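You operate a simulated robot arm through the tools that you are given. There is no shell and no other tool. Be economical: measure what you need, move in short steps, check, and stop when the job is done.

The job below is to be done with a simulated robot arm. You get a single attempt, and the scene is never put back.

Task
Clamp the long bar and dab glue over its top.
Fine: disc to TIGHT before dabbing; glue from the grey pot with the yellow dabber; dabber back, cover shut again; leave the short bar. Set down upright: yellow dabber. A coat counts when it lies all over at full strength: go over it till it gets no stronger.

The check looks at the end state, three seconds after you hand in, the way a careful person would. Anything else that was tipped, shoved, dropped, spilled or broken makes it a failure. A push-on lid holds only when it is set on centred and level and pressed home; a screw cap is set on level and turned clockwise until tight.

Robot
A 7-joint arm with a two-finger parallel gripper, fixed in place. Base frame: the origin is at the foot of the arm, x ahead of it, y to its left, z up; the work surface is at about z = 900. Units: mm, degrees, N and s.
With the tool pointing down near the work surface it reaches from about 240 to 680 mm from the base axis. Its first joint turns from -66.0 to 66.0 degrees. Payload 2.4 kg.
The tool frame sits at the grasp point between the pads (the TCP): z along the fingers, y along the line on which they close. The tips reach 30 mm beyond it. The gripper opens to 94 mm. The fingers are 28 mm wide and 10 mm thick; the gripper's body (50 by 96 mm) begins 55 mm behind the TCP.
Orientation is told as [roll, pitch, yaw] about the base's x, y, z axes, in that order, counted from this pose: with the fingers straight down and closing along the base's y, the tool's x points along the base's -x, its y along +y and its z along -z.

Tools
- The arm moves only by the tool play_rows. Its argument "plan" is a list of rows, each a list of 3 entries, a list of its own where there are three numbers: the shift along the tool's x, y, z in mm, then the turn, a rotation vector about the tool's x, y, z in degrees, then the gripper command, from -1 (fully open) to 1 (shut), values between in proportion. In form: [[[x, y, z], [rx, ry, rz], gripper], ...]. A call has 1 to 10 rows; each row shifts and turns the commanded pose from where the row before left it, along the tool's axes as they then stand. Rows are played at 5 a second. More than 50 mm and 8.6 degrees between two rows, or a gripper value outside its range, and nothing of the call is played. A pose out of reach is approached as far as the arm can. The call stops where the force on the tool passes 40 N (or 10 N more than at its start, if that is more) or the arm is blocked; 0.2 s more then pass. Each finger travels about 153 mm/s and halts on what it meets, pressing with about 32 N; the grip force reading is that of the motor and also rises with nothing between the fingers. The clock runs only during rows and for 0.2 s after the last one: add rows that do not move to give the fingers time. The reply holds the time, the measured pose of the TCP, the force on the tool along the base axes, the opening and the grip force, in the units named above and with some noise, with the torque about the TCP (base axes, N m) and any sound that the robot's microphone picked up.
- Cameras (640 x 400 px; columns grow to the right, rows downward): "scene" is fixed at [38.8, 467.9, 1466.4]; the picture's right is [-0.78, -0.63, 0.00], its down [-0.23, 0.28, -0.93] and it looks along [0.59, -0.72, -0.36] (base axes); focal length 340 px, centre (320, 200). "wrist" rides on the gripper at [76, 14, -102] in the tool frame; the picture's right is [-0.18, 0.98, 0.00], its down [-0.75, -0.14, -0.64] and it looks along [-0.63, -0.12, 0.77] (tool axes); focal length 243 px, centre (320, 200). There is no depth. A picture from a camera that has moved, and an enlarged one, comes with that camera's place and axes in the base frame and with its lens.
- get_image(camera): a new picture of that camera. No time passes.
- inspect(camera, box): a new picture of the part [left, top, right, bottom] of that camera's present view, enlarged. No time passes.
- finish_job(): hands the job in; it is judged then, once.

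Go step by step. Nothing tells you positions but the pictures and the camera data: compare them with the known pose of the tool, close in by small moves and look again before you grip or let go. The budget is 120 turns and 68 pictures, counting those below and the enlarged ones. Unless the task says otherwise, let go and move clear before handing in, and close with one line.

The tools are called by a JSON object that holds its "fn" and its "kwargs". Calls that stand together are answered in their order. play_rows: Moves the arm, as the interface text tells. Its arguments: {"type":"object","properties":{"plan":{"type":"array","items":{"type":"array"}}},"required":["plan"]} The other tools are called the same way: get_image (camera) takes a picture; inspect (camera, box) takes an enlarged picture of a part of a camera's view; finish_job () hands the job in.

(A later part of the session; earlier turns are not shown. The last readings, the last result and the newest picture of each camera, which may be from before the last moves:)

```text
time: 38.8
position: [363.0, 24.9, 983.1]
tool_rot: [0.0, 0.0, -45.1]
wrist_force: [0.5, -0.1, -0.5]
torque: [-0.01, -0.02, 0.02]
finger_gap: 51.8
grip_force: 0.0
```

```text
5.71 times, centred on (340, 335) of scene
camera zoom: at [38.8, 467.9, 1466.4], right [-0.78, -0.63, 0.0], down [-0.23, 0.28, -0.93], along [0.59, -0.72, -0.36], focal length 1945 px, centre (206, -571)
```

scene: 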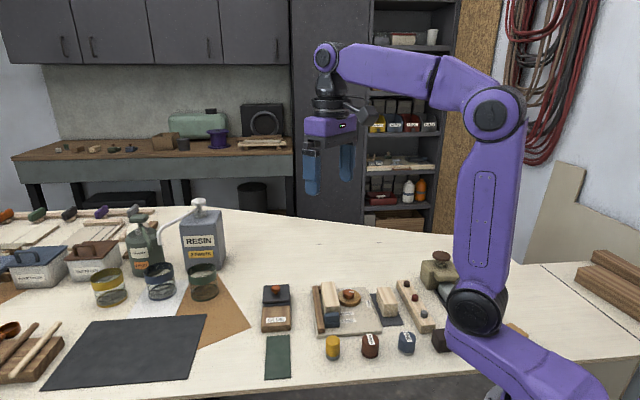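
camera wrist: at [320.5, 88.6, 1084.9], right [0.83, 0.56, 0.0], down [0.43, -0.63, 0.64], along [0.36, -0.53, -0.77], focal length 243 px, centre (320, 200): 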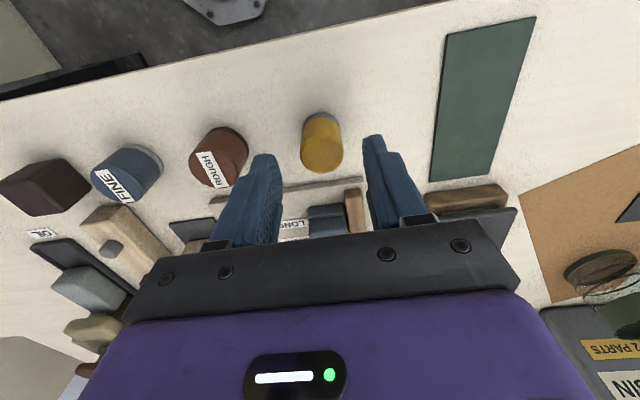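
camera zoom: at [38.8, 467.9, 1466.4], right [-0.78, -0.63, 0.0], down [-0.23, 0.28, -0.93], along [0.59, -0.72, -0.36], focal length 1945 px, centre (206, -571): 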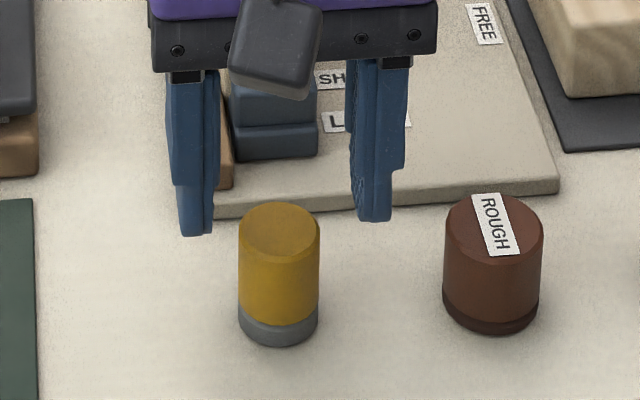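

Aligned. I lower to grip the dabber's upper part (tips about 18 mm above the table) and close.

{"fn": "play_rows", "kwargs": {"plan": [[[0, 1, 18], [0, 0, 0], -0.1], [[0, 0, 17], [0, 0, 0], -0.1], [[0, 0, 0], [0, 0, 0], 0.2], [[0, 0, 0], [0, 0, 0], 0.6], [[0, 0, 0], [0, 0, 0], 1], [[0, 0, 0], [0, 0, 0], 1]]}}

```text
time: 40.2
position: [365.3, 24.3, 947.6]
tool_rot: [0.1, 0.0, -45.0]
wrist_force: [-0.4, -0.4, -0.2]
torque: [0.0, 0.01, 0.01]
finger_gap: 27.9
grip_force: 31.8
```

Dabber held. I lift and carry it over the open glue well, at about (576,-18).

{"fn": "play_rows", "kwargs": {"plan": [[[0, 0, -40], [0, 0, 0], 1], [[0, 0, -40], [0, 0, 0], 1], [[-36, 24, 0], [0, 0, 0], 1], [[-36, 24, 0], [0, 0, 0], 1], [[-36, 24, 0], [0, 0, 0], 1], [[-36, 24, 0], [0, 0, 0], 1], [[-35, 24, 0], [0, 0, 0], 1]]}}

{"fn": "get_image", "kwargs": {"camera": "wrist"}}

{"fn": "inspect", "kwargs": {"camera": "scene", "box": [230, 250, 330, 330]}}

```text
time: 41.8
position: [577.6, -16.9, 1027.4]
tool_rot: [0.0, 0.1, -44.9]
wrist_force: [0.4, 0.0, 0.6]
torque: [0.01, -0.01, -0.03]
finger_gap: 27.9
grip_force: 31.9
```

```text
28 pictures are left
camera wrist: at [533.1, 47.3, 1129.9], right [0.82, 0.57, 0.0], down [0.43, -0.63, 0.64], along [0.36, -0.53, -0.77], focal length 243 px, centre (320, 200)
```

wrist: 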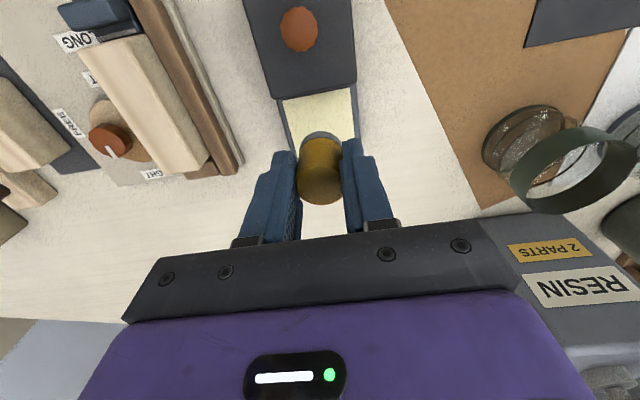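

```text
5.00 times, centred on (280, 290) of scene
camera zoom: at [38.8, 467.9, 1466.4], right [-0.78, -0.63, 0.0], down [-0.23, 0.28, -0.93], along [0.59, -0.72, -0.36], focal length 1702 px, centre (520, -250)
```

zoom: 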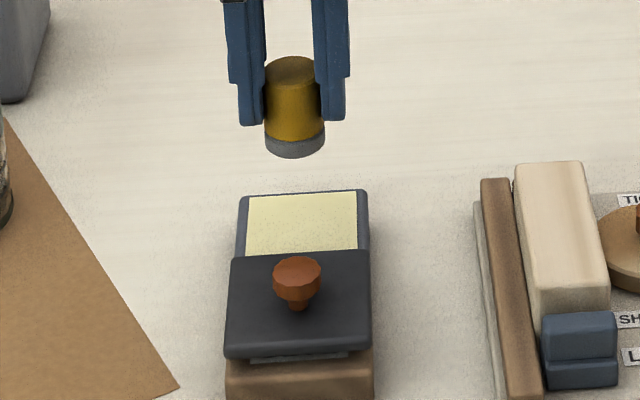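

The glue lies exposed below. I shift 6 mm further back and lower the dabber into the glue carefully.

{"fn": "play_rows", "kwargs": {"plan": [[[-6, 0, 20], [0, 0, 0], 1], [[0, 0, 20], [0, 0, 0], 1], [[0, 0, 8], [0, 0, 0], 1], [[0, 0, 3], [0, 0, 0], 1], [[0, 0, 0], [0, 0, 0], 1]]}}

```text
time: 43.0
position: [581.1, -21.1, 976.3]
tool_rot: [0.0, 0.0, -45.0]
wrist_force: [-1.0, -0.1, 0.2]
torque: [-0.02, 0.03, -0.01]
finger_gap: 27.8
grip_force: 31.6
```

{"fn": "play_rows", "kwargs": {"plan": [[[0, 0, 2], [0, 0, 0], 1], [[0, 0, 2], [0, 0, 0], 1], [[0, 0, 2], [0, 0, 0], 1], [[0, 0, 0], [0, 0, 0], 1]]}}

{"fn": "inspect", "kwargs": {"camera": "scene", "box": [240, 260, 320, 320]}}

```text
time: 44.0
position: [581.9, -22.1, 971.9]
tool_rot: [0.1, -0.2, -45.0]
wrist_force: [-2.8, -2.4, 17.3]
torque: [-0.29, 0.29, -0.04]
finger_gap: 27.1
grip_force: 31.5
```

```text
6.67 times, centred on (280, 290) of scene
camera zoom: at [38.4, 467.9, 1466.4], right [-0.78, -0.63, 0.0], down [-0.23, 0.28, -0.93], along [0.59, -0.72, -0.36], focal length 2269 px, centre (587, -400)
```

zoom: 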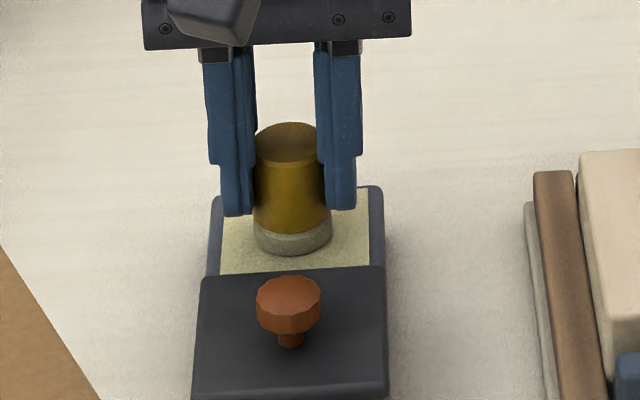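

Pad loaded with glue (contact at TCP z≈972). I lift and move above the bar's centre, estimated at (467,-81).

{"fn": "play_rows", "kwargs": {"plan": [[[0, 0, -25], [0, 0, 0], 1], [[0, 0, -35], [0, 0, 0], 1], [[10, -31, 0], [0, 0, 0], 1], [[10, -31, 0], [0, 0, 0], 1], [[10, -31, 0], [0, 0, 0], 1], [[9, -30, 0], [0, 0, 0], 1], [[0, 0, 15], [0, 0, 0], 1]]}}

{"fn": "get_image", "kwargs": {"camera": "wrist"}}

{"fn": "inspect", "kwargs": {"camera": "scene", "box": [290, 240, 410, 330]}}

```text
time: 45.6
position: [468.4, -81.3, 1016.1]
tool_rot: [0.0, -0.1, -45.0]
wrist_force: [-0.2, 0.0, -0.5]
torque: [0.02, -0.01, 0.0]
finger_gap: 28.2
grip_force: 32.2
```

```text
25 pictures are left
camera wrist: at [424.0, -17.5, 1119.4], right [0.82, 0.57, 0.0], down [0.43, -0.63, 0.64], along [0.36, -0.53, -0.77], focal length 243 px, centre (320, 200)
```

wrist: 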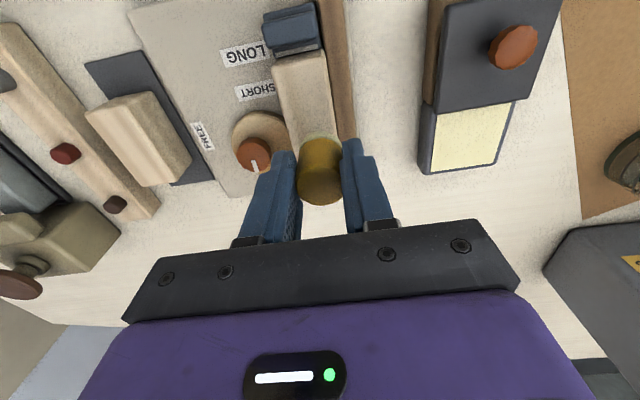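

```text
4.44 times, centred on (350, 285) of scene
camera zoom: at [38.8, 467.9, 1466.4], right [-0.78, -0.63, 0.0], down [-0.23, 0.28, -0.93], along [0.59, -0.72, -0.36], focal length 1513 px, centre (187, -178)
```

zoom: 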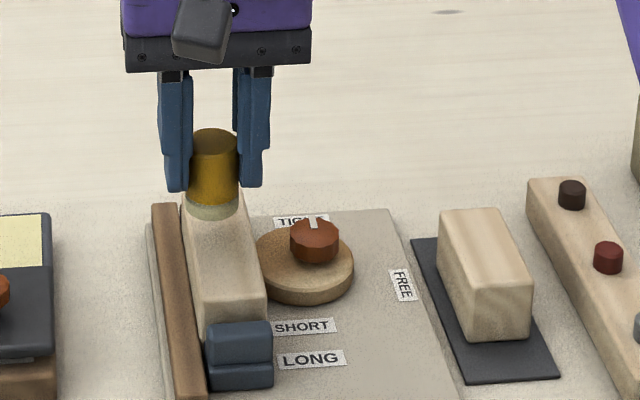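

The bar's top is about 31 mm wide, 100 mm long, centred about 5 mm to the side of my axis. I correct and lower to the first dab at the middle.

{"fn": "play_rows", "kwargs": {"plan": [[[0.6, -4.9, 10], [0, 0, 0], 1], [[0, 0, 8], [0, 0, 0], 1], [[0, 0, 2], [0, 0, 0], 1], [[0, 0, 2], [0, 0, 0], 1], [[0, 0, 0], [0, 0, 0], 1]]}}

```text
time: 46.8
position: [463.9, -84.2, 995.7]
tool_rot: [0.1, -0.2, -45.0]
wrist_force: [-7.2, 2.6, 34.1]
torque: [0.18, -0.04, 0.05]
finger_gap: 26.7
grip_force: 32.4
```

Contact: bar top is at z≈948. I lift off and move aside to see the coat left by one dab.

{"fn": "play_rows", "kwargs": {"plan": [[[0, 0, -20], [0, 0, 0], 1], [[-45, 0, -5], [0, 0, 0], 1], [[0, 0, 0], [0, 0, 0], 1]]}}

{"fn": "inspect", "kwargs": {"camera": "wrist", "box": [220, 0, 400, 160]}}

```text
time: 47.6
position: [495.3, -116.5, 1020.8]
tool_rot: [0.1, 0.1, -45.0]
wrist_force: [0.4, 0.5, -0.8]
torque: [0.0, -0.02, 0.0]
finger_gap: 28.1
grip_force: 31.9
```

```text
2.50 times, centred on (310, 80) of wrist
camera zoom: at [451.7, -52.4, 1122.6], right [0.82, 0.57, 0.0], down [0.43, -0.63, 0.64], along [0.36, -0.53, -0.77], focal length 606 px, centre (345, 500)
```

zoom: 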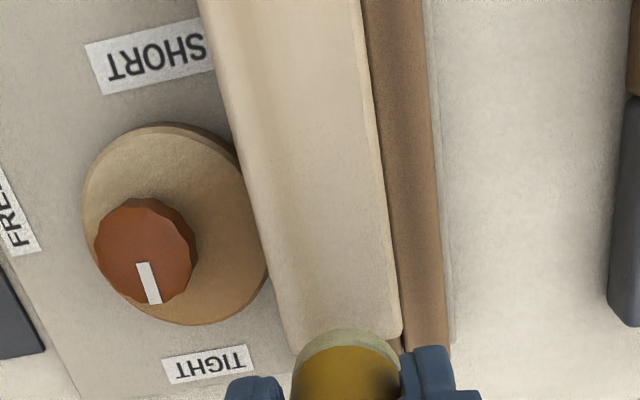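

{"fn": "inspect", "kwargs": {"camera": "scene", "box": [315, 280, 355, 325]}}

```text
8.89 times, centred on (335, 302) of scene
camera zoom: at [38.8, 467.9, 1466.4], right [-0.78, -0.63, 0.0], down [-0.23, 0.28, -0.93], along [0.59, -0.72, -0.36], focal length 3025 px, centre (187, -711)
```

zoom: 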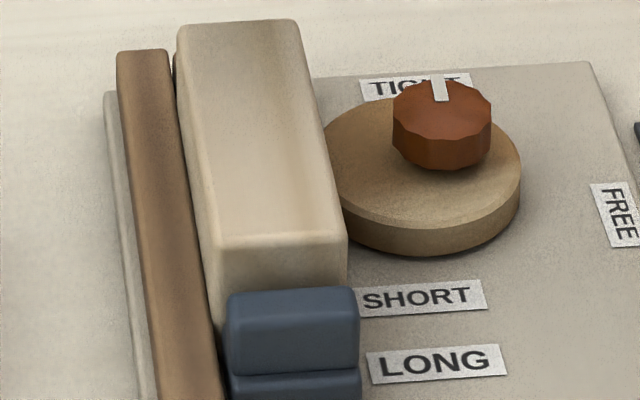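

Hard to tell the coat's strength yet. I'll dab systematically along the whole top, starting at the far end with a small sideways offset.

{"fn": "play_rows", "kwargs": {"plan": [[[3, 3.5, 19], [0, 0, 0], 1], [[0, 0, 5], [0, 0, 0], 1], [[0, 0, 0], [0, 0, 0], 1], [[0, 0, -5], [0, 0, 0], 1], [[14, 0, 0], [0, 0, 0], 1], [[0, 0, 5], [0, 0, 0], 1], [[0, 0, 0], [0, 0, 0], 1]]}}

```text
time: 49.2
position: [486.2, -101.6, 996.7]
tool_rot: [0.1, -0.2, -45.0]
wrist_force: [-1.6, 3.3, 22.1]
torque: [0.3, -0.33, 0.07]
finger_gap: 26.6
grip_force: 32.0
```

{"fn": "play_rows", "kwargs": {"plan": [[[0, 0, -5], [0, 0, 0], 1], [[14, 0, 0], [0, 0, 0], 1], [[0, 0, 5], [0, 0, 0], 1], [[0, 0, -5], [0, 0, 0], 1], [[14, 0, 0], [0, 0, 0], 1], [[0, 0, 5], [0, 0, 0], 1], [[0, 0, -5], [0, 0, 0], 1], [[14, 0, 0], [0, 0, 0], 1], [[0, 0, 5], [0, 0, 0], 1]]}}

{"fn": "play_rows", "kwargs": {"plan": [[[0, 0, -5], [0, 0, 0], 1], [[14, 0, 0], [0, 0, 0], 1], [[0, 0, 5], [0, 0, 0], 1], [[0, 0, -5], [0, 0, 0], 1], [[14, 0, 0], [0, 0, 0], 1], [[0, 0, 5], [0, 0, 0], 1]]}}

{"fn": "play_rows", "kwargs": {"plan": [[[0, 0, -5], [0, 0, 0], 1], [[0, -7, 0], [0, 0, 0], 1], [[0, 0, 5], [0, 0, 0], 1], [[0, 0, -5], [0, 0, 0], 1], [[-14, 0, 0], [0, 0, 0], 1], [[0, 0, 5], [0, 0, 0], 1], [[0, 0, -5], [0, 0, 0], 1], [[-14, 0, 0], [0, 0, 0], 1], [[0, 0, 5], [0, 0, 0], 1]]}}

{"fn": "play_rows", "kwargs": {"plan": [[[0, 0, -5], [0, 0, 0], 1], [[-14, 0, 0], [0, 0, 0], 1], [[0, 0, 5], [0, 0, 0], 1], [[0, 0, -5], [0, 0, 0], 1], [[-14, 0, 0], [0, 0, 0], 1], [[0, 0, 5], [0, 0, 0], 1], [[0, 0, -25], [0, 0, 0], 1], [[-28, 3.5, 0], [0, 0, 0], 1], [[-40, 0, -20], [0, 0, 0], 1]]}}

{"fn": "get_image", "kwargs": {"camera": "wrist"}}

```text
time: 51.2
position: [455.5, -71.7, 996.5]
tool_rot: [0.1, -0.1, -45.0]
wrist_force: [-2.8, -0.5, 16.8]
torque: [-0.3, 0.24, -0.03]
finger_gap: 26.7
grip_force: 32.6
```

```text
time: 52.6
position: [435.8, -53.0, 997.0]
tool_rot: [0.2, -0.2, -45.0]
wrist_force: [-5.2, 0.4, 21.3]
torque: [-0.28, 0.26, -0.1]
finger_gap: 27.1
grip_force: 31.8
```

```text
time: 54.6
position: [449.2, -77.8, 996.8]
tool_rot: [0.1, 0.0, -45.0]
wrist_force: [-9.0, 0.8, 32.3]
torque: [-0.17, 0.32, -0.04]
finger_gap: 27.0
grip_force: 31.6
```

```text
time: 56.6
position: [522.8, -143.8, 1040.3]
tool_rot: [0.0, 0.0, -44.8]
wrist_force: [-1.0, -0.3, 0.3]
torque: [0.03, 0.04, -0.02]
finger_gap: 28.1
grip_force: 32.6
```

```text
21 pictures are left
camera wrist: at [479.0, -78.7, 1142.8], right [0.82, 0.57, 0.0], down [0.43, -0.63, 0.64], along [0.36, -0.53, -0.77], focal length 243 px, centre (320, 200)
```

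wrist: 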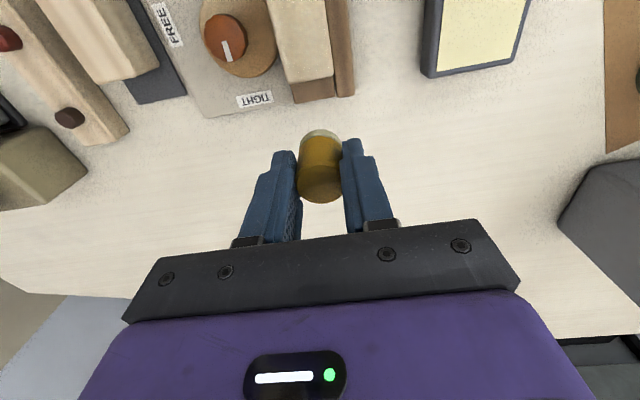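

{"fn": "inspect", "kwargs": {"camera": "scene", "box": [315, 280, 355, 325]}}

```text
8.89 times, centred on (335, 302) of scene
camera zoom: at [38.7, 467.9, 1466.4], right [-0.78, -0.63, 0.0], down [-0.23, 0.28, -0.93], along [0.59, -0.72, -0.36], focal length 3025 px, centre (187, -711)
```

zoom: 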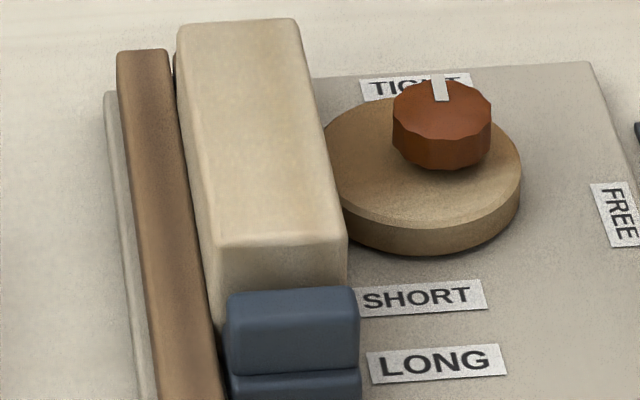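

The top is turning evenly creamier; more coats are needed. I re-dip the dabber.

{"fn": "play_rows", "kwargs": {"plan": [[[10.7, 31.7, 0], [0, 0, 0], 1], [[10.7, 31.7, 0], [0, 0, 0], 1], [[10.7, 31.7, 0], [0, 0, 0], 1], [[10.7, 31.7, 0], [0, 0, 0], 1], [[0, 0, 30], [0, 0, 0], 1], [[0, 0, 30], [0, 0, 0], 1], [[0, 0, 6], [0, 0, 0], 1], [[0, 0, 4], [0, 0, 0], 1], [[0, 0, 0], [0, 0, 0], 1]]}}

{"fn": "play_rows", "kwargs": {"plan": [[[0, 0, -25], [0, 0, 0], 1], [[0, 0, -35], [0, 0, 0], 1], [[-0.7, -32.6, 0], [0, 0, 0], 1], [[-0.7, -32.6, 0], [0, 0, 0], 1], [[-0.7, -32.6, 0], [0, 0, 0], 1], [[-0.7, -32.6, 0], [0, 0, 0], 1], [[0, 0, 30], [0, 0, 0], 1], [[0, 0, 4.9], [0, 0, 0], 1], [[0, 0, 0], [0, 0, 0], 1]]}}

```text
time: 58.6
position: [581.5, -22.9, 971.8]
tool_rot: [0.1, -0.3, -44.9]
wrist_force: [-5.4, -0.4, 24.7]
torque: [-0.27, 0.19, -0.06]
finger_gap: 26.7
grip_force: 32.0
```

```text
time: 60.6
position: [489.7, -117.0, 995.7]
tool_rot: [0.1, -0.2, -45.0]
wrist_force: [-6.3, -0.1, 27.1]
torque: [-0.26, 0.45, -0.09]
finger_gap: 26.7
grip_force: 32.4
```

{"fn": "play_rows", "kwargs": {"plan": [[[0, 0, -5], [0, 0, 0], 1], [[14, 0, 0], [0, 0, 0], 1], [[0, 0, 5], [0, 0, 0], 1], [[0, 0, -5], [0, 0, 0], 1], [[14, 0, 0], [0, 0, 0], 1], [[0, 0, 5], [0, 0, 0], 1], [[0, 0, -5], [0, 0, 0], 1], [[14, 0, 0], [0, 0, 0], 1], [[0, 0, 5], [0, 0, 0], 1]]}}

{"fn": "play_rows", "kwargs": {"plan": [[[0, 0, -5], [0, 0, 0], 1], [[14, 0, 0], [0, 0, 0], 1], [[0, 0, 5], [0, 0, 0], 1], [[0, 0, -5], [0, 0, 0], 1], [[14, 0, 0], [0, 0, 0], 1], [[0, 0, 5], [0, 0, 0], 1], [[0, 0, -5], [0, 0, 0], 1], [[14, 0, 0], [0, 0, 0], 1], [[0, 0, 5], [0, 0, 0], 1]]}}

{"fn": "play_rows", "kwargs": {"plan": [[[0, 0, -5], [0, 0, 0], 1], [[0, 7, 0], [0, 0, 0], 1], [[0, 0, 5], [0, 0, 0], 1], [[0, 0, -5], [0, 0, 0], 1], [[-14, 0, 0], [0, 0, 0], 1], [[0, 0, 5], [0, 0, 0], 1], [[0, 0, -5], [0, 0, 0], 1], [[-14, 0, 0], [0, 0, 0], 1], [[0, 0, 5], [0, 0, 0], 1]]}}

{"fn": "play_rows", "kwargs": {"plan": [[[0, 0, -5], [0, 0, 0], 1], [[-14, 0, 0], [0, 0, 0], 1], [[0, 0, 5], [0, 0, 0], 1], [[0, 0, -5], [0, 0, 0], 1], [[-14, 0, 0], [0, 0, 0], 1], [[0, 0, 5], [0, 0, 0], 1], [[0, 0, -5], [0, 0, 0], 1], [[-14, 0, 0], [0, 0, 0], 1], [[0, 0, 5], [0, 0, 0], 1]]}}

{"fn": "play_rows", "kwargs": {"plan": [[[0, 0, -5], [0, 0, 0], 1], [[-14, 0, 0], [0, 0, 0], 1], [[0, 0, 5], [0, 0, 0], 1], [[0, 0, 0], [0, 0, 0], 1], [[0, 0, -25], [0, 0, 0], 1], [[-30, -3.5, -20], [0, 0, 0], 1], [[-10, 0, 0], [0, 0, 0], 1]]}}

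{"fn": "inspect", "kwargs": {"camera": "scene", "box": [315, 280, 355, 325]}}

```text
time: 62.6
position: [460.3, -87.0, 997.1]
tool_rot: [0.1, -0.3, -45.0]
wrist_force: [-3.0, -1.3, 16.9]
torque: [-0.42, 0.31, -0.05]
finger_gap: 26.8
grip_force: 31.6
```

```text
time: 64.6
position: [430.6, -55.7, 995.9]
tool_rot: [0.3, 0.0, -45.0]
wrist_force: [-7.6, 0.5, 25.7]
torque: [-0.26, 0.24, -0.05]
finger_gap: 27.0
grip_force: 32.3
```

```text
time: 66.6
position: [455.7, -71.6, 997.0]
tool_rot: [0.1, -0.1, -45.1]
wrist_force: [-5.7, -0.3, 21.5]
torque: [-0.37, 0.39, -0.1]
finger_gap: 27.0
grip_force: 31.4
```

```text
time: 68.6
position: [485.7, -101.4, 996.7]
tool_rot: [0.1, -0.3, -44.9]
wrist_force: [-6.9, 0.9, 25.9]
torque: [-0.27, 0.49, -0.05]
finger_gap: 26.6
grip_force: 31.4
```

```text
time: 70.2
position: [521.3, -142.3, 1041.5]
tool_rot: [0.0, 0.1, -45.0]
wrist_force: [0.2, -0.2, -0.3]
torque: [0.0, 0.01, -0.01]
finger_gap: 27.6
grip_force: 32.5
```

```text
8.89 times, centred on (335, 302) of scene
camera zoom: at [38.8, 467.9, 1466.4], right [-0.78, -0.63, 0.0], down [-0.23, 0.28, -0.93], along [0.59, -0.72, -0.36], focal length 3025 px, centre (187, -711)
```

zoom: 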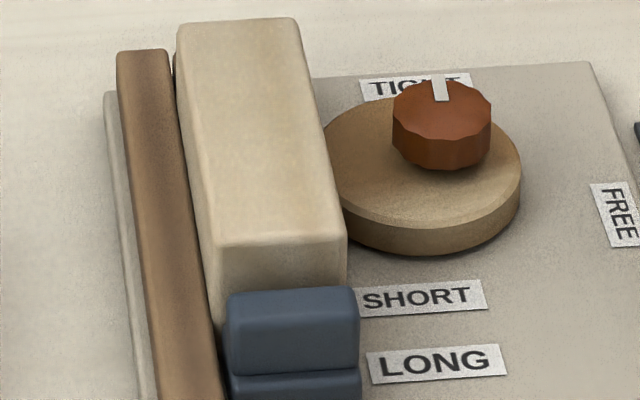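

I can't see an obvious difference yet, so I check the coat and the pad from nearer.

{"fn": "play_rows", "kwargs": {"plan": [[[20, 0, -10], [0, 0, 0], 1], [[15, 0, 0], [0, 0, 0], 1], [[0, 0, 0], [0, 0, 0], 1]]}}

{"fn": "inspect", "kwargs": {"camera": "wrist", "box": [100, 0, 380, 160]}}

{"fn": "inspect", "kwargs": {"camera": "scene", "box": [310, 255, 400, 325]}}

```text
time: 71.0
position: [496.3, -117.8, 1050.1]
tool_rot: [0.0, 0.0, -44.9]
wrist_force: [-0.2, 1.2, 0.0]
torque: [0.0, 0.02, 0.03]
finger_gap: 27.8
grip_force: 32.2
```

```text
2.29 times, centred on (240, 80) of wrist
camera zoom: at [452.5, -53.1, 1153.0], right [0.83, 0.56, 0.0], down [0.43, -0.63, 0.64], along [0.36, -0.53, -0.77], focal length 555 px, centre (503, 474)
```

zoom: 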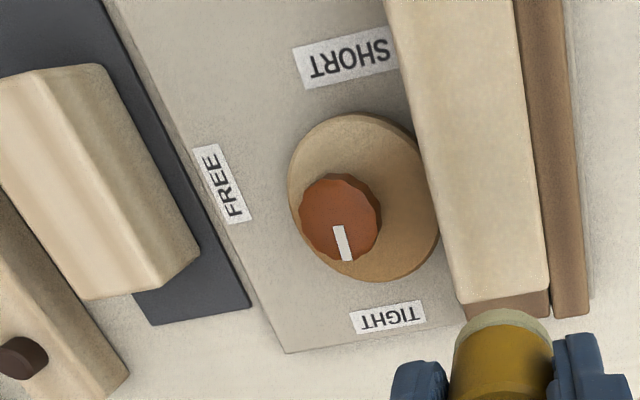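

```text
5.71 times, centred on (355, 290) of scene
camera zoom: at [38.8, 467.9, 1466.4], right [-0.78, -0.63, 0.0], down [-0.23, 0.28, -0.93], along [0.59, -0.72, -0.36], focal length 1945 px, centre (120, -314)
```

zoom: 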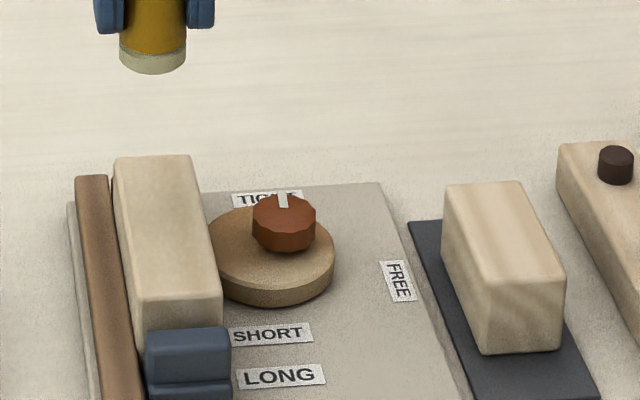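

The grain on the long bar is now hidden under an even film (unlike the short bar), so glue is going on. I re-dip and make another full pass, wider at edges and ends, to check it gets no stronger.

{"fn": "play_rows", "kwargs": {"plan": [[[2, 31.7, 0], [0, 0, 0], 1], [[2, 31.7, 0], [0, 0, 0], 1], [[2, 31.7, 0], [0, 0, 0], 1], [[1.8, 31.7, 0], [0, 0, 0], 1], [[0, 0, 35], [0, 0, 0], 1], [[0, 0, 35], [0, 0, 0], 1], [[0, 0, 6], [0, 0, 0], 1], [[0, 0, 3.5], [0, 0, 0], 1], [[0, 0, 0], [0, 0, 0], 1]]}}

{"fn": "play_rows", "kwargs": {"plan": [[[0, 0, -25], [0, 0, 0], 1], [[0, 0, -35], [0, 0, 0], 1], [[-1.4, -33, 0], [0, 0, 0], 1], [[-1.4, -33, 0], [0, 0, 0], 1], [[-1.5, -33, 0], [0, 0, 0], 1], [[-1.5, -33, 0], [0, 0, 0], 1], [[0, 0, 30], [0, 0, 0], 1], [[0, 0, 4.8], [0, 0, 0], 1], [[0, 0, 0], [0, 0, 0], 1]]}}

{"fn": "play_rows", "kwargs": {"plan": [[[0, 0, -5], [0, 0, 0], 1], [[15, 0, 0], [0, 0, 0], 1], [[0, 0, 5], [0, 0, 0], 1], [[0, 0, -5], [0, 0, 0], 1], [[15, 0, 0], [0, 0, 0], 1], [[0, 0, 5], [0, 0, 0], 1], [[0, 0, -5], [0, 0, 0], 1], [[15, 0, 0], [0, 0, 0], 1], [[0, 0, 5], [0, 0, 0], 1]]}}

{"fn": "play_rows", "kwargs": {"plan": [[[0, 0, -5], [0, 0, 0], 1], [[15, 0, 0], [0, 0, 0], 1], [[0, 0, 5], [0, 0, 0], 1], [[0, 0, -5], [0, 0, 0], 1], [[15, 0, 0], [0, 0, 0], 1], [[0, 0, 5], [0, 0, 0], 1], [[0, 0, -5], [0, 0, 0], 1], [[15, 0, 0], [0, 0, 0], 1], [[0, 0, 5], [0, 0, 0], 1]]}}

{"fn": "play_rows", "kwargs": {"plan": [[[0, 0, -5], [0, 0, 0], 1], [[0, 10, 0], [0, 0, 0], 1], [[0, 0, 5], [0, 0, 0], 1], [[0, 0, -5], [0, 0, 0], 1], [[-15, 0, 0], [0, 0, 0], 1], [[0, 0, 5], [0, 0, 0], 1], [[0, 0, -5], [0, 0, 0], 1], [[-15, 0, 0], [0, 0, 0], 1], [[0, 0, 5], [0, 0, 0], 1]]}}

{"fn": "play_rows", "kwargs": {"plan": [[[0, 0, -5], [0, 0, 0], 1], [[-15, 0, 0], [0, 0, 0], 1], [[0, 0, 5], [0, 0, 0], 1], [[0, 0, -5], [0, 0, 0], 1], [[-15, 0, 0], [0, 0, 0], 1], [[0, 0, 5], [0, 0, 0], 1], [[0, 0, -5], [0, 0, 0], 1], [[-15, 0, 0], [0, 0, 0], 1], [[0, 0, 5], [0, 0, 0], 1]]}}

{"fn": "play_rows", "kwargs": {"plan": [[[0, 0, -5], [0, 0, 0], 1], [[-15, 0, 0], [0, 0, 0], 1], [[0, 0, 5], [0, 0, 0], 1], [[0, 0, 0], [0, 0, 0], 1], [[0, 0, -25], [0, 0, 0], 1], [[-2, -5, -30], [0, 0, 0], 1], [[0, 0, 0], [0, 0, 0], 1]]}}

{"fn": "inspect", "kwargs": {"camera": "wrist", "box": [100, 0, 380, 160]}}

{"fn": "inspect", "kwargs": {"camera": "scene", "box": [310, 255, 400, 325]}}

```text
time: 73.0
position: [580.5, -24.0, 972.3]
tool_rot: [0.2, -0.2, -45.0]
wrist_force: [-6.1, -1.9, 25.8]
torque: [-0.37, 0.29, -0.1]
finger_gap: 26.8
grip_force: 32.1
```

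```text
time: 75.0
position: [491.8, -124.3, 997.0]
tool_rot: [0.0, -0.2, -45.0]
wrist_force: [-5.2, -1.3, 23.7]
torque: [-0.12, 0.22, -0.06]
finger_gap: 28.0
grip_force: 31.7
```

```text
time: 77.0
position: [459.6, -88.6, 997.3]
tool_rot: [0.0, -0.1, -45.0]
wrist_force: [-3.3, 0.7, 11.8]
torque: [-0.07, 0.08, -0.05]
finger_gap: 27.7
grip_force: 32.4
```

```text
time: 79.0
position: [427.6, -56.6, 996.2]
tool_rot: [0.1, 0.0, -45.0]
wrist_force: [-4.5, 0.8, 21.7]
torque: [-0.14, 0.08, -0.02]
finger_gap: 27.8
grip_force: 31.9
```

```text
time: 81.0
position: [456.6, -72.0, 996.9]
tool_rot: [0.1, -0.1, -44.9]
wrist_force: [-3.3, 0.2, 11.6]
torque: [-0.16, 0.11, -0.03]
finger_gap: 27.4
grip_force: 32.4
```

```text
time: 83.0
position: [486.6, -101.7, 997.6]
tool_rot: [-0.1, 0.0, -45.0]
wrist_force: [1.0, 0.0, -0.6]
torque: [0.01, 0.02, 0.01]
finger_gap: 27.6
grip_force: 31.3
```

```text
time: 84.6
position: [497.5, -115.5, 1050.3]
tool_rot: [0.1, 0.0, -45.0]
wrist_force: [-1.0, -0.4, -1.0]
torque: [0.05, 0.01, 0.01]
finger_gap: 27.8
grip_force: 31.9
```

```text
2.29 times, centred on (240, 80) of wrist
camera zoom: at [453.5, -51.4, 1152.7], right [0.82, 0.57, 0.0], down [0.43, -0.63, 0.64], along [0.36, -0.53, -0.77], focal length 555 px, centre (503, 474)
```

zoom: 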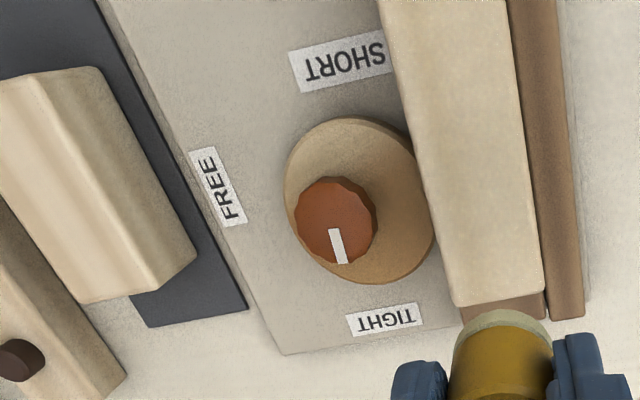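

```text
5.71 times, centred on (355, 290) of scene
camera zoom: at [38.8, 467.9, 1466.4], right [-0.78, -0.63, 0.0], down [-0.23, 0.28, -0.93], along [0.59, -0.72, -0.36], focal length 1945 px, centre (120, -314)
```

zoom: 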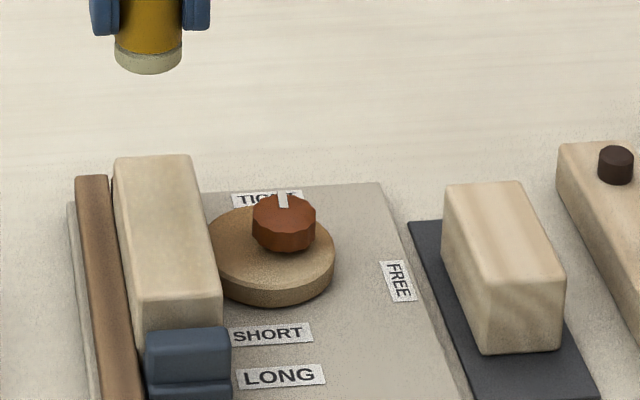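

The film is even, but the last dabs had little pressure because the dabber has slid up slightly in the grip. I re-dip and make one more pass, pressing 1.5 mm lower.

{"fn": "play_rows", "kwargs": {"plan": [[[2, 31.7, 0], [0, 0, 0], 1], [[2, 31.7, 0], [0, 0, 0], 1], [[2, 31.7, 0], [0, 0, 0], 1], [[1.8, 31.7, 0], [0, 0, 0], 1], [[0, 0, 35], [0, 0, 0], 1], [[0, 0, 35], [0, 0, 0], 1], [[0, 0, 6], [0, 0, 0], 1], [[0, 0, 4.2], [0, 0, 0], 1], [[0, 0, 0], [0, 0, 0], 1]]}}

{"fn": "play_rows", "kwargs": {"plan": [[[0, 0, -25], [0, 0, 0], 1], [[0, 0, -35], [0, 0, 0], 1], [[-1.4, -33, 0], [0, 0, 0], 1], [[-1.4, -33, 0], [0, 0, 0], 1], [[-1.5, -33, 0], [0, 0, 0], 1], [[-1.5, -32, 0], [0, 0, 0], 1], [[0, 0, 30], [0, 0, 0], 1], [[0, 0, 5.5], [0, 0, 0], 1], [[0, 0, 0], [0, 0, 0], 1]]}}

```text
time: 86.6
position: [580.1, -24.2, 973.0]
tool_rot: [0.1, 0.0, -45.0]
wrist_force: [-2.8, 0.5, 14.4]
torque: [-0.16, 0.06, -0.04]
finger_gap: 27.8
grip_force: 32.2
```

```text
time: 88.6
position: [491.0, -119.8, 996.6]
tool_rot: [0.1, -0.3, -44.9]
wrist_force: [-5.6, -0.6, 22.3]
torque: [-0.07, 0.24, 0.01]
finger_gap: 27.6
grip_force: 31.8
```

{"fn": "play_rows", "kwargs": {"plan": [[[0, 0, -5], [0, 0, 0], 1], [[15, 0, 0], [0, 0, 0], 1], [[0, 0, 5.2], [0, 0, 0], 1], [[0, 0, -5], [0, 0, 0], 1], [[15, 0, 0], [0, 0, 0], 1], [[0, 0, 5.2], [0, 0, 0], 1], [[0, 0, -5], [0, 0, 0], 1], [[15, 0, 0], [0, 0, 0], 1], [[0, 0, 5.1], [0, 0, 0], 1]]}}

{"fn": "play_rows", "kwargs": {"plan": [[[0, 0, -5], [0, 0, 0], 1], [[15, 0, 0], [0, 0, 0], 1], [[0, 0, 5], [0, 0, 0], 1], [[0, 0, -5], [0, 0, 0], 1], [[15, 0, 0], [0, 0, 0], 1], [[0, 0, 5], [0, 0, 0], 1], [[0, 0, -5], [0, 0, 0], 1], [[15, 0, 0], [0, 0, 0], 1], [[0, 0, 5], [0, 0, 0], 1]]}}

{"fn": "play_rows", "kwargs": {"plan": [[[0, 0, -5], [0, 0, 0], 1], [[0, 8, 0], [0, 0, 0], 1], [[0, 0, 5.2], [0, 0, 0], 1], [[0, 0, -5], [0, 0, 0], 1], [[-15, 0, 0], [0, 0, 0], 1], [[0, 0, 5.2], [0, 0, 0], 1], [[0, 0, -5], [0, 0, 0], 1], [[-15, 0, 0], [0, 0, 0], 1], [[0, 0, 5.2], [0, 0, 0], 1]]}}

{"fn": "play_rows", "kwargs": {"plan": [[[0, 0, -5], [0, 0, 0], 1], [[-15, 0, 0], [0, 0, 0], 1], [[0, 0, 5.3], [0, 0, 0], 1], [[0, 0, -5], [0, 0, 0], 1], [[-15, 0, 0], [0, 0, 0], 1], [[0, 0, 5.3], [0, 0, 0], 1], [[0, 0, -5], [0, 0, 0], 1], [[-15, 0, 0], [0, 0, 0], 1], [[0, 0, 5.2], [0, 0, 0], 1]]}}

{"fn": "play_rows", "kwargs": {"plan": [[[0, 0, -5], [0, 0, 0], 1], [[-15, 0, 0], [0, 0, 0], 1], [[0, 0, 5.2], [0, 0, 0], 1], [[0, 0, 0], [0, 0, 0], 1]]}}

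```text
time: 90.6
position: [460.7, -86.5, 996.6]
tool_rot: [0.1, -0.2, -45.0]
wrist_force: [-6.8, 0.0, 27.9]
torque: [-0.1, 0.19, 0.02]
finger_gap: 27.5
grip_force: 32.2
```

```text
time: 92.6
position: [427.9, -55.3, 996.2]
tool_rot: [0.1, -0.1, -45.1]
wrist_force: [-7.8, 2.4, 33.1]
torque: [-0.14, 0.09, -0.04]
finger_gap: 27.8
grip_force: 31.7
```

```text
time: 94.6
position: [456.1, -71.4, 997.3]
tool_rot: [0.0, -0.2, -45.0]
wrist_force: [-8.9, 1.1, 33.6]
torque: [-0.18, 0.28, -0.03]
finger_gap: 27.9
grip_force: 31.5
```

```text
time: 96.6
position: [486.7, -102.9, 995.5]
tool_rot: [0.1, -0.3, -45.0]
wrist_force: [-10.2, 4.0, 44.8]
torque: [-0.16, 0.47, -0.09]
finger_gap: 27.7
grip_force: 31.9
```

```text
time: 97.7
position: [499.2, -114.5, 996.0]
tool_rot: [0.1, -0.5, -45.0]
wrist_force: [-1.6, 0.5, 11.7]
torque: [-0.04, 0.09, 0.05]
finger_gap: 27.4
grip_force: 32.5
stopped in row 4: the force on the tool passed its limit at 56 N (the readings are from after the stop); the commanded pose is now the measured one
```

That last dab pressed to the limit; fine. I lift away and compare the coat.

{"fn": "play_rows", "kwargs": {"plan": [[[0, 0, -25], [0, 0, 0], 1], [[-2, -4, -30], [0, 0, 0], 1], [[0, 0, 0], [0, 0, 0], 1]]}}

{"fn": "inspect", "kwargs": {"camera": "wrist", "box": [100, 0, 380, 160]}}

{"fn": "inspect", "kwargs": {"camera": "scene", "box": [310, 255, 400, 325]}}

```text
time: 98.5
position: [496.0, -119.2, 1049.2]
tool_rot: [0.1, -0.3, -45.0]
wrist_force: [0.0, 0.4, -0.6]
torque: [0.01, -0.01, -0.02]
finger_gap: 27.7
grip_force: 31.7
```

```text
2.29 times, centred on (240, 80) of wrist
camera zoom: at [451.9, -54.1, 1151.1], right [0.82, 0.57, 0.0], down [0.43, -0.63, 0.65], along [0.37, -0.53, -0.76], focal length 555 px, centre (503, 474)
```

zoom: 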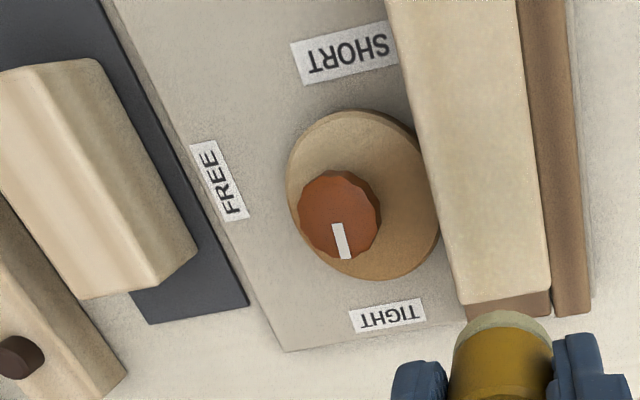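

```text
5.71 times, centred on (355, 290) of scene
camera zoom: at [38.8, 467.9, 1466.4], right [-0.78, -0.63, 0.0], down [-0.23, 0.28, -0.93], along [0.59, -0.72, -0.36], focal length 1945 px, centre (120, -314)
```

zoom: 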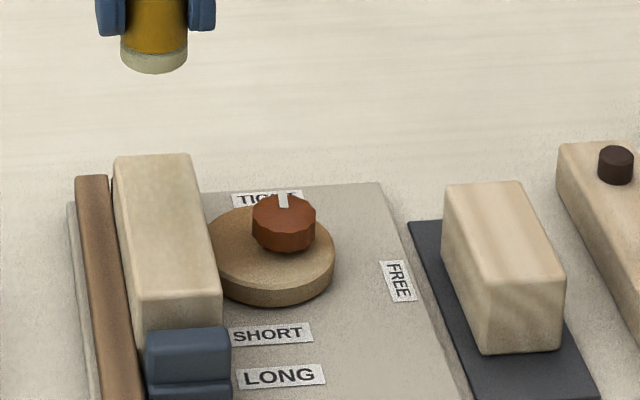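

Compared with before, the film has become a touch yellower, so it can still get stronger. I re-dip and go over it with continuous light strokes.

{"fn": "play_rows", "kwargs": {"plan": [[[2.3, 31.9, 0], [0, 0, 0], 1], [[2.3, 31.9, 0], [0, 0, 0], 1], [[2.3, 31.9, 0], [0, 0, 0], 1], [[2.4, 31.9, 0], [0, 0, 0], 1], [[0, 0, 35], [0, 0, 0], 1], [[0, 0, 35], [0, 0, 0], 1], [[0, 0, 6], [0, 0, 0], 1], [[0, 0, 2], [0, 0, 0], 1], [[0, 0, 0], [0, 0, 0], 1]]}}

```text
time: 100.5
position: [581.0, -21.0, 972.4]
tool_rot: [0.2, -0.2, -45.0]
wrist_force: [1.0, 0.2, 1.9]
torque: [-0.01, -0.03, -0.03]
finger_gap: 27.7
grip_force: 31.6
```

{"fn": "play_rows", "kwargs": {"plan": [[[0, 0, 1.5], [0, 0, 0], 1], [[0, 0, -25], [0, 0, 0], 1], [[0, 0, -35], [0, 0, 0], 1], [[-1.4, -33, 0], [0, 0, 0], 1], [[-1.4, -33, 0], [0, 0, 0], 1], [[-1.5, -33, 0], [0, 0, 0], 1], [[-1.5, -32, 0], [0, 0, 0], 1], [[0, 0, 30], [0, 0, 0], 1], [[0, 0, 5.2], [0, 0, 0], 1], [[0, 0, 0], [0, 0, 0], 1]]}}

{"fn": "play_rows", "kwargs": {"plan": [[[8, 0, 0], [0, 0, 0], 1], [[8, 0, 0], [0, 0, 0], 1], [[8, 0, 0], [0, 0, 0], 1], [[0, 0, 0], [0, 0, 0], 1]]}}

```text
time: 102.7
position: [492.0, -118.7, 996.2]
tool_rot: [0.0, -0.3, -44.9]
wrist_force: [-3.9, 0.6, 7.3]
torque: [-0.07, 0.14, -0.02]
finger_gap: 27.4
grip_force: 32.1
```

```text
time: 103.7
position: [475.8, -102.1, 996.1]
tool_rot: [0.3, -0.5, -45.0]
wrist_force: [4.7, -4.8, 20.4]
torque: [-0.32, -0.28, -0.02]
finger_gap: 27.9
grip_force: 31.8
```

Strokes go smoothly at about 20 N. I continue over both lanes.

{"fn": "play_rows", "kwargs": {"plan": [[[8, 0, 0], [0, 0, 0], 1], [[8, 0, 0], [0, 0, 0], 1], [[8, 0, 0], [0, 0, 0], 1], [[8, 0, 0], [0, 0, 0], 1], [[8, 0, 0], [0, 0, 0], 1], [[8, 0, 0], [0, 0, 0], 1], [[8, 0, 0], [0, 0, 0], 1], [[8, 0, 0], [0, 0, 0], 1], [[0, 0, 0], [0, 0, 0], 1]]}}

{"fn": "play_rows", "kwargs": {"plan": [[[0, 8, 0], [0, 0, 0], 1], [[-10, 0, 0], [0, 0, 0], 1], [[-10, 0, 0], [0, 0, 0], 1], [[-10, 0, 0], [0, 0, 0], 1], [[-10, 0, 0], [0, 0, 0], 1], [[-10, 0, 0], [0, 0, 0], 1], [[-10, 0, 0], [0, 0, 0], 1], [[-10, 0, 0], [0, 0, 0], 1], [[-10, 0, 0], [0, 0, 0], 1], [[-9, 0, 0], [0, 0, 0], 1]]}}

{"fn": "play_rows", "kwargs": {"plan": [[[0, -4, -25], [0, 0, 0], 1], [[-4, 0, -30], [0, 0, 0], 1], [[0, 0, 0], [0, 0, 0], 1]]}}

{"fn": "inspect", "kwargs": {"camera": "wrist", "box": [100, 0, 380, 160]}}

{"fn": "inspect", "kwargs": {"camera": "scene", "box": [310, 255, 400, 325]}}

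```text
time: 105.7
position: [430.7, -56.7, 995.8]
tool_rot: [0.4, -0.6, -45.0]
wrist_force: [6.4, -9.0, 35.8]
torque: [-0.62, -0.46, -0.06]
finger_gap: 28.0
grip_force: 32.1
```

```text
time: 106.1
position: [432.5, -56.2, 996.1]
tool_rot: [0.1, -0.4, -45.2]
wrist_force: [-3.6, -1.1, 14.0]
torque: [-0.11, 0.09, -0.03]
finger_gap: 27.6
grip_force: 32.2
stopped in row 1: the force on the tool passed its limit at 50 N (the readings are from after the stop); the commanded pose is now the measured one
```

```text
time: 106.9
position: [432.0, -60.4, 1050.5]
tool_rot: [0.1, -0.5, -45.1]
wrist_force: [-0.3, 0.2, -0.5]
torque: [-0.01, -0.04, -0.02]
finger_gap: 27.7
grip_force: 31.7
```

```text
2.29 times, centred on (240, 80) of wrist
camera zoom: at [388.7, 4.9, 1152.0], right [0.83, 0.56, 0.0], down [0.43, -0.63, 0.65], along [0.36, -0.53, -0.76], focal length 555 px, centre (503, 474)
```

zoom: 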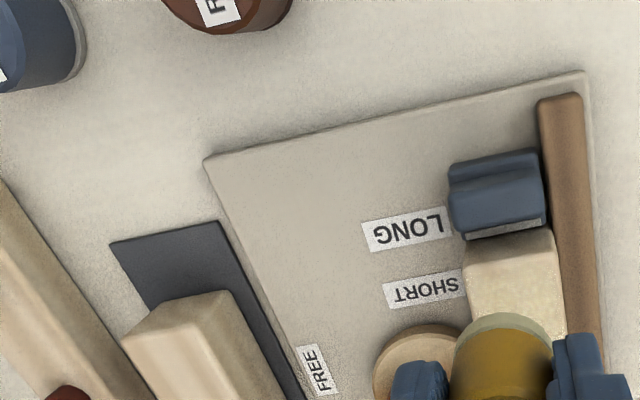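

```text
5.71 times, centred on (355, 290) of scene
camera zoom: at [38.8, 467.9, 1466.4], right [-0.78, -0.63, 0.0], down [-0.23, 0.28, -0.93], along [0.59, -0.72, -0.36], focal length 1945 px, centre (120, -314)
```

zoom: 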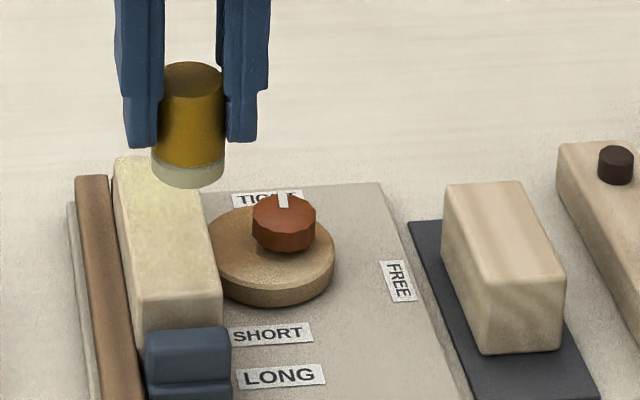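

The strokes work far better: the top is now clearly yellow. I re-dip and stroke the remaining lanes.

{"fn": "play_rows", "kwargs": {"plan": [[[-15.4, 26.7, 0], [0, 0, 0], 1], [[-15.4, 26.7, 0], [0, 0, 0], 1], [[-15.4, 26.7, 0], [0, 0, 0], 1], [[-15.4, 26.7, 0], [0, 0, 0], 1], [[-15.5, 26.7, 0], [0, 0, 0], 1], [[0, 0, 35], [0, 0, 0], 1], [[0, 0, 35], [0, 0, 0], 1], [[0, 0, 7], [0, 0, 0], 1], [[0, 0, 3], [0, 0, 0], 1], [[0, 0, 0], [0, 0, 0], 1]]}}

```text
time: 109.1
position: [583.1, -21.3, 970.6]
tool_rot: [0.1, -0.5, -45.2]
wrist_force: [-1.5, -1.2, 7.4]
torque: [-0.08, 0.05, 0.01]
finger_gap: 27.6
grip_force: 31.6
```

{"fn": "play_rows", "kwargs": {"plan": [[[0, 4, 0.5], [0, 0, 0], 1], [[0, -4, -0.5], [0, 0, 0], 1], [[0, 0, -25], [0, 0, 0], 1], [[0, 0, -35], [0, 0, 0], 1], [[-1.4, -31, 0], [0, 0, 0], 1], [[-1.4, -31, 0], [0, 0, 0], 1], [[-1.5, -31, 0], [0, 0, 0], 1], [[-1.5, -29.9, 0], [0, 0, 0], 1], [[0, 0, 30], [0, 0, 0], 1], [[0, 0, 5.4], [0, 0, 0], 1]]}}

{"fn": "play_rows", "kwargs": {"plan": [[[8, 0, 0], [0, 0, 0], 1], [[8, 0, 0], [0, 0, 0], 1], [[8, 0, 0], [0, 0, 0], 1], [[8, 0, 0], [0, 0, 0], 1], [[0, 0, 0], [0, 0, 0], 1]]}}

```text
time: 111.3
position: [498.9, -112.2, 997.9]
tool_rot: [0.0, -0.4, -45.2]
wrist_force: [-1.3, -0.1, 3.6]
torque: [-0.03, 0.05, -0.02]
finger_gap: 27.8
grip_force: 32.1
```

```text
time: 112.5
position: [475.5, -88.9, 995.5]
tool_rot: [0.1, -0.4, -45.2]
wrist_force: [3.5, -2.7, 10.5]
torque: [-0.17, -0.16, 0.01]
finger_gap: 27.8
grip_force: 31.6
```

{"fn": "play_rows", "kwargs": {"plan": [[[8, 0, 0.3], [0, 0, 0], 1], [[8, 0, 0], [0, 0, 0], 1], [[8, 0, 0], [0, 0, 0], 1], [[8, 0, 0], [0, 0, 0], 1], [[8, 0, 0], [0, 0, 0], 1], [[8, 0, 0], [0, 0, 0], 1], [[8, 0, 0], [0, 0, 0], 1], [[0, 0, 0], [0, 0, 0], 1]]}}

{"fn": "play_rows", "kwargs": {"plan": [[[0, 0, -0.5], [0, 0, 0], 1], [[0, -4, 0], [0, 0, 0], 1], [[-9, 0, 0], [0, 0, 0], 1], [[-9, 0, 0.2], [0, 0, 0], 1], [[-9, 0, 0], [0, 0, 0], 1], [[-9, 0, 0], [0, 0, 0], 1], [[-9, 0, 0], [0, 0, 0], 1], [[-9, 0, 0], [0, 0, 0], 1], [[-9, 0, 0], [0, 0, 0], 1], [[-9, 0, 0], [0, 0, 0], 1]]}}

{"fn": "play_rows", "kwargs": {"plan": [[[-9, 0, 0], [0, 0, 0], 1], [[-6, 0, 0], [0, 0, 0], 1], [[0, -4, 0], [0, 0, 0], 1], [[0, 0, 0], [0, 0, 0], 1]]}}

```text
time: 114.3
position: [437.7, -49.6, 995.5]
tool_rot: [0.2, -0.6, -45.2]
wrist_force: [6.2, -5.8, 29.1]
torque: [-0.55, -0.32, 0.02]
finger_gap: 27.7
grip_force: 31.9
```

```text
time: 116.5
position: [484.1, -104.9, 996.1]
tool_rot: [0.0, -0.4, -45.1]
wrist_force: [-6.0, 4.9, 23.7]
torque: [0.18, 0.23, 0.04]
finger_gap: 27.8
grip_force: 32.0
```

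```text
time: 117.5
position: [493.7, -117.3, 996.3]
tool_rot: [0.2, -0.6, -45.2]
wrist_force: [5.6, 5.1, 17.8]
torque: [0.14, -0.23, 0.01]
finger_gap: 27.8
grip_force: 32.1
```

{"fn": "play_rows", "kwargs": {"plan": [[[10, 0, 0], [0, 0, 0], 1], [[10, 0, 0], [0, 0, 0], 1], [[10, 0, 0], [0, 0, 0], 1], [[10, 0, 0], [0, 0, 0], 1], [[10, 0, 0], [0, 0, 0], 1], [[10, 0, 0], [0, 0, 0], 1], [[10, 0, 0], [0, 0, 0], 1], [[10, 0, 0], [0, 0, 0], 1], [[8, 0, 0], [0, 0, 0], 1]]}}

{"fn": "play_rows", "kwargs": {"plan": [[[0, 0, -25], [0, 0, 0], 1], [[-31, 4, -30], [0, 0, 0], 1], [[-31, 0, 0], [0, 0, 0], 1], [[-31, 0, 0], [0, 0, 0], 1], [[0, 0, 0], [0, 0, 0], 1]]}}

{"fn": "inspect", "kwargs": {"camera": "wrist", "box": [180, 0, 400, 160]}}

{"fn": "inspect", "kwargs": {"camera": "scene", "box": [310, 255, 400, 325]}}

```text
time: 119.5
position: [430.8, -55.9, 995.2]
tool_rot: [0.1, -0.5, -45.3]
wrist_force: [6.4, -5.2, 22.9]
torque: [-0.39, -0.33, 0.01]
finger_gap: 27.7
grip_force: 32.0
```

```text
time: 120.7
position: [498.2, -118.2, 1051.4]
tool_rot: [0.1, -0.3, -45.2]
wrist_force: [0.6, 0.4, -0.6]
torque: [0.01, 0.0, 0.02]
finger_gap: 27.8
grip_force: 32.1
```

```text
2.50 times, centred on (290, 80) of wrist
camera zoom: at [454.5, -53.2, 1153.4], right [0.83, 0.56, 0.0], down [0.43, -0.63, 0.65], along [0.36, -0.53, -0.76], focal length 606 px, centre (395, 500)
```

zoom: 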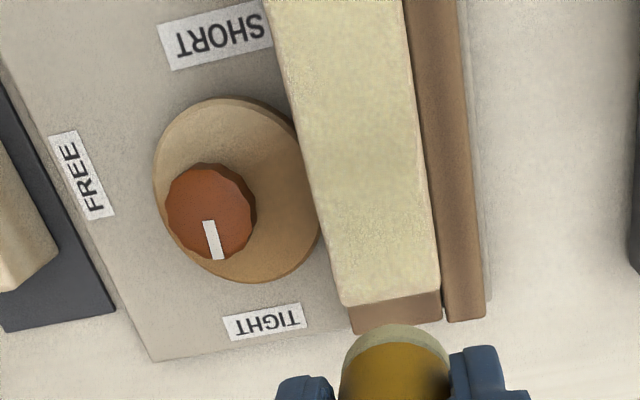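

```text
5.71 times, centred on (355, 290) of scene
camera zoom: at [38.8, 467.9, 1466.4], right [-0.78, -0.63, 0.0], down [-0.23, 0.28, -0.93], along [0.59, -0.72, -0.36], focal length 1945 px, centre (120, -314)
```

zoom: 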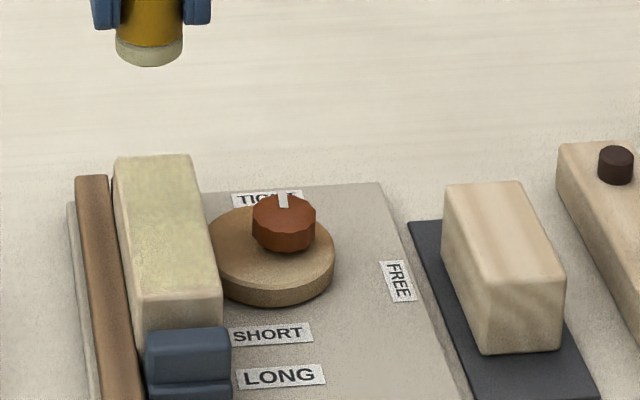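

Coat now shows all over, still a bit weaker at the far end. I re-dip and do another full three-lane set reaching the ends.

{"fn": "play_rows", "kwargs": {"plan": [[[2.4, 31.7, 0], [0, 0, 0], 1], [[2.4, 31.7, 0], [0, 0, 0], 1], [[2.5, 31.7, 0], [0, 0, 0], 1], [[2.5, 31.8, 0], [0, 0, 0], 1], [[0, 0, 35], [0, 0, 0], 1], [[0, 0, 35], [0, 0, 0], 1], [[0, 0, 7], [0, 0, 0], 1], [[0, 0, 2.5], [0, 0, 0], 1], [[0, 4, 0], [0, 0, 0], 1], [[0, -4, 0], [0, 0, 0], 1]]}}

{"fn": "play_rows", "kwargs": {"plan": [[[0, 0, -25], [0, 0, 0], 1], [[0, 0, -35], [0, 0, 0], 1], [[-2.2, -31, 0], [0, 0, 0], 1], [[-2.2, -31, 0], [0, 0, 0], 1], [[-2.2, -31, 0], [0, 0, 0], 1], [[-2.2, -28.9, 0], [0, 0, 0], 1], [[0, 0, 30], [0, 0, 0], 1], [[0, 0, 5.2], [0, 0, 0], 1], [[0, 0, 0], [0, 0, 0], 1]]}}

```text
time: 122.9
position: [582.1, -21.3, 971.3]
tool_rot: [0.1, -0.6, -45.2]
wrist_force: [0.9, 2.1, 6.8]
torque: [0.11, -0.07, -0.01]
finger_gap: 27.6
grip_force: 31.4
```

```text
time: 124.9
position: [501.6, -115.3, 997.1]
tool_rot: [0.1, -0.5, -45.3]
wrist_force: [-2.7, -1.7, 17.8]
torque: [-0.07, 0.22, -0.03]
finger_gap: 27.6
grip_force: 32.1
```

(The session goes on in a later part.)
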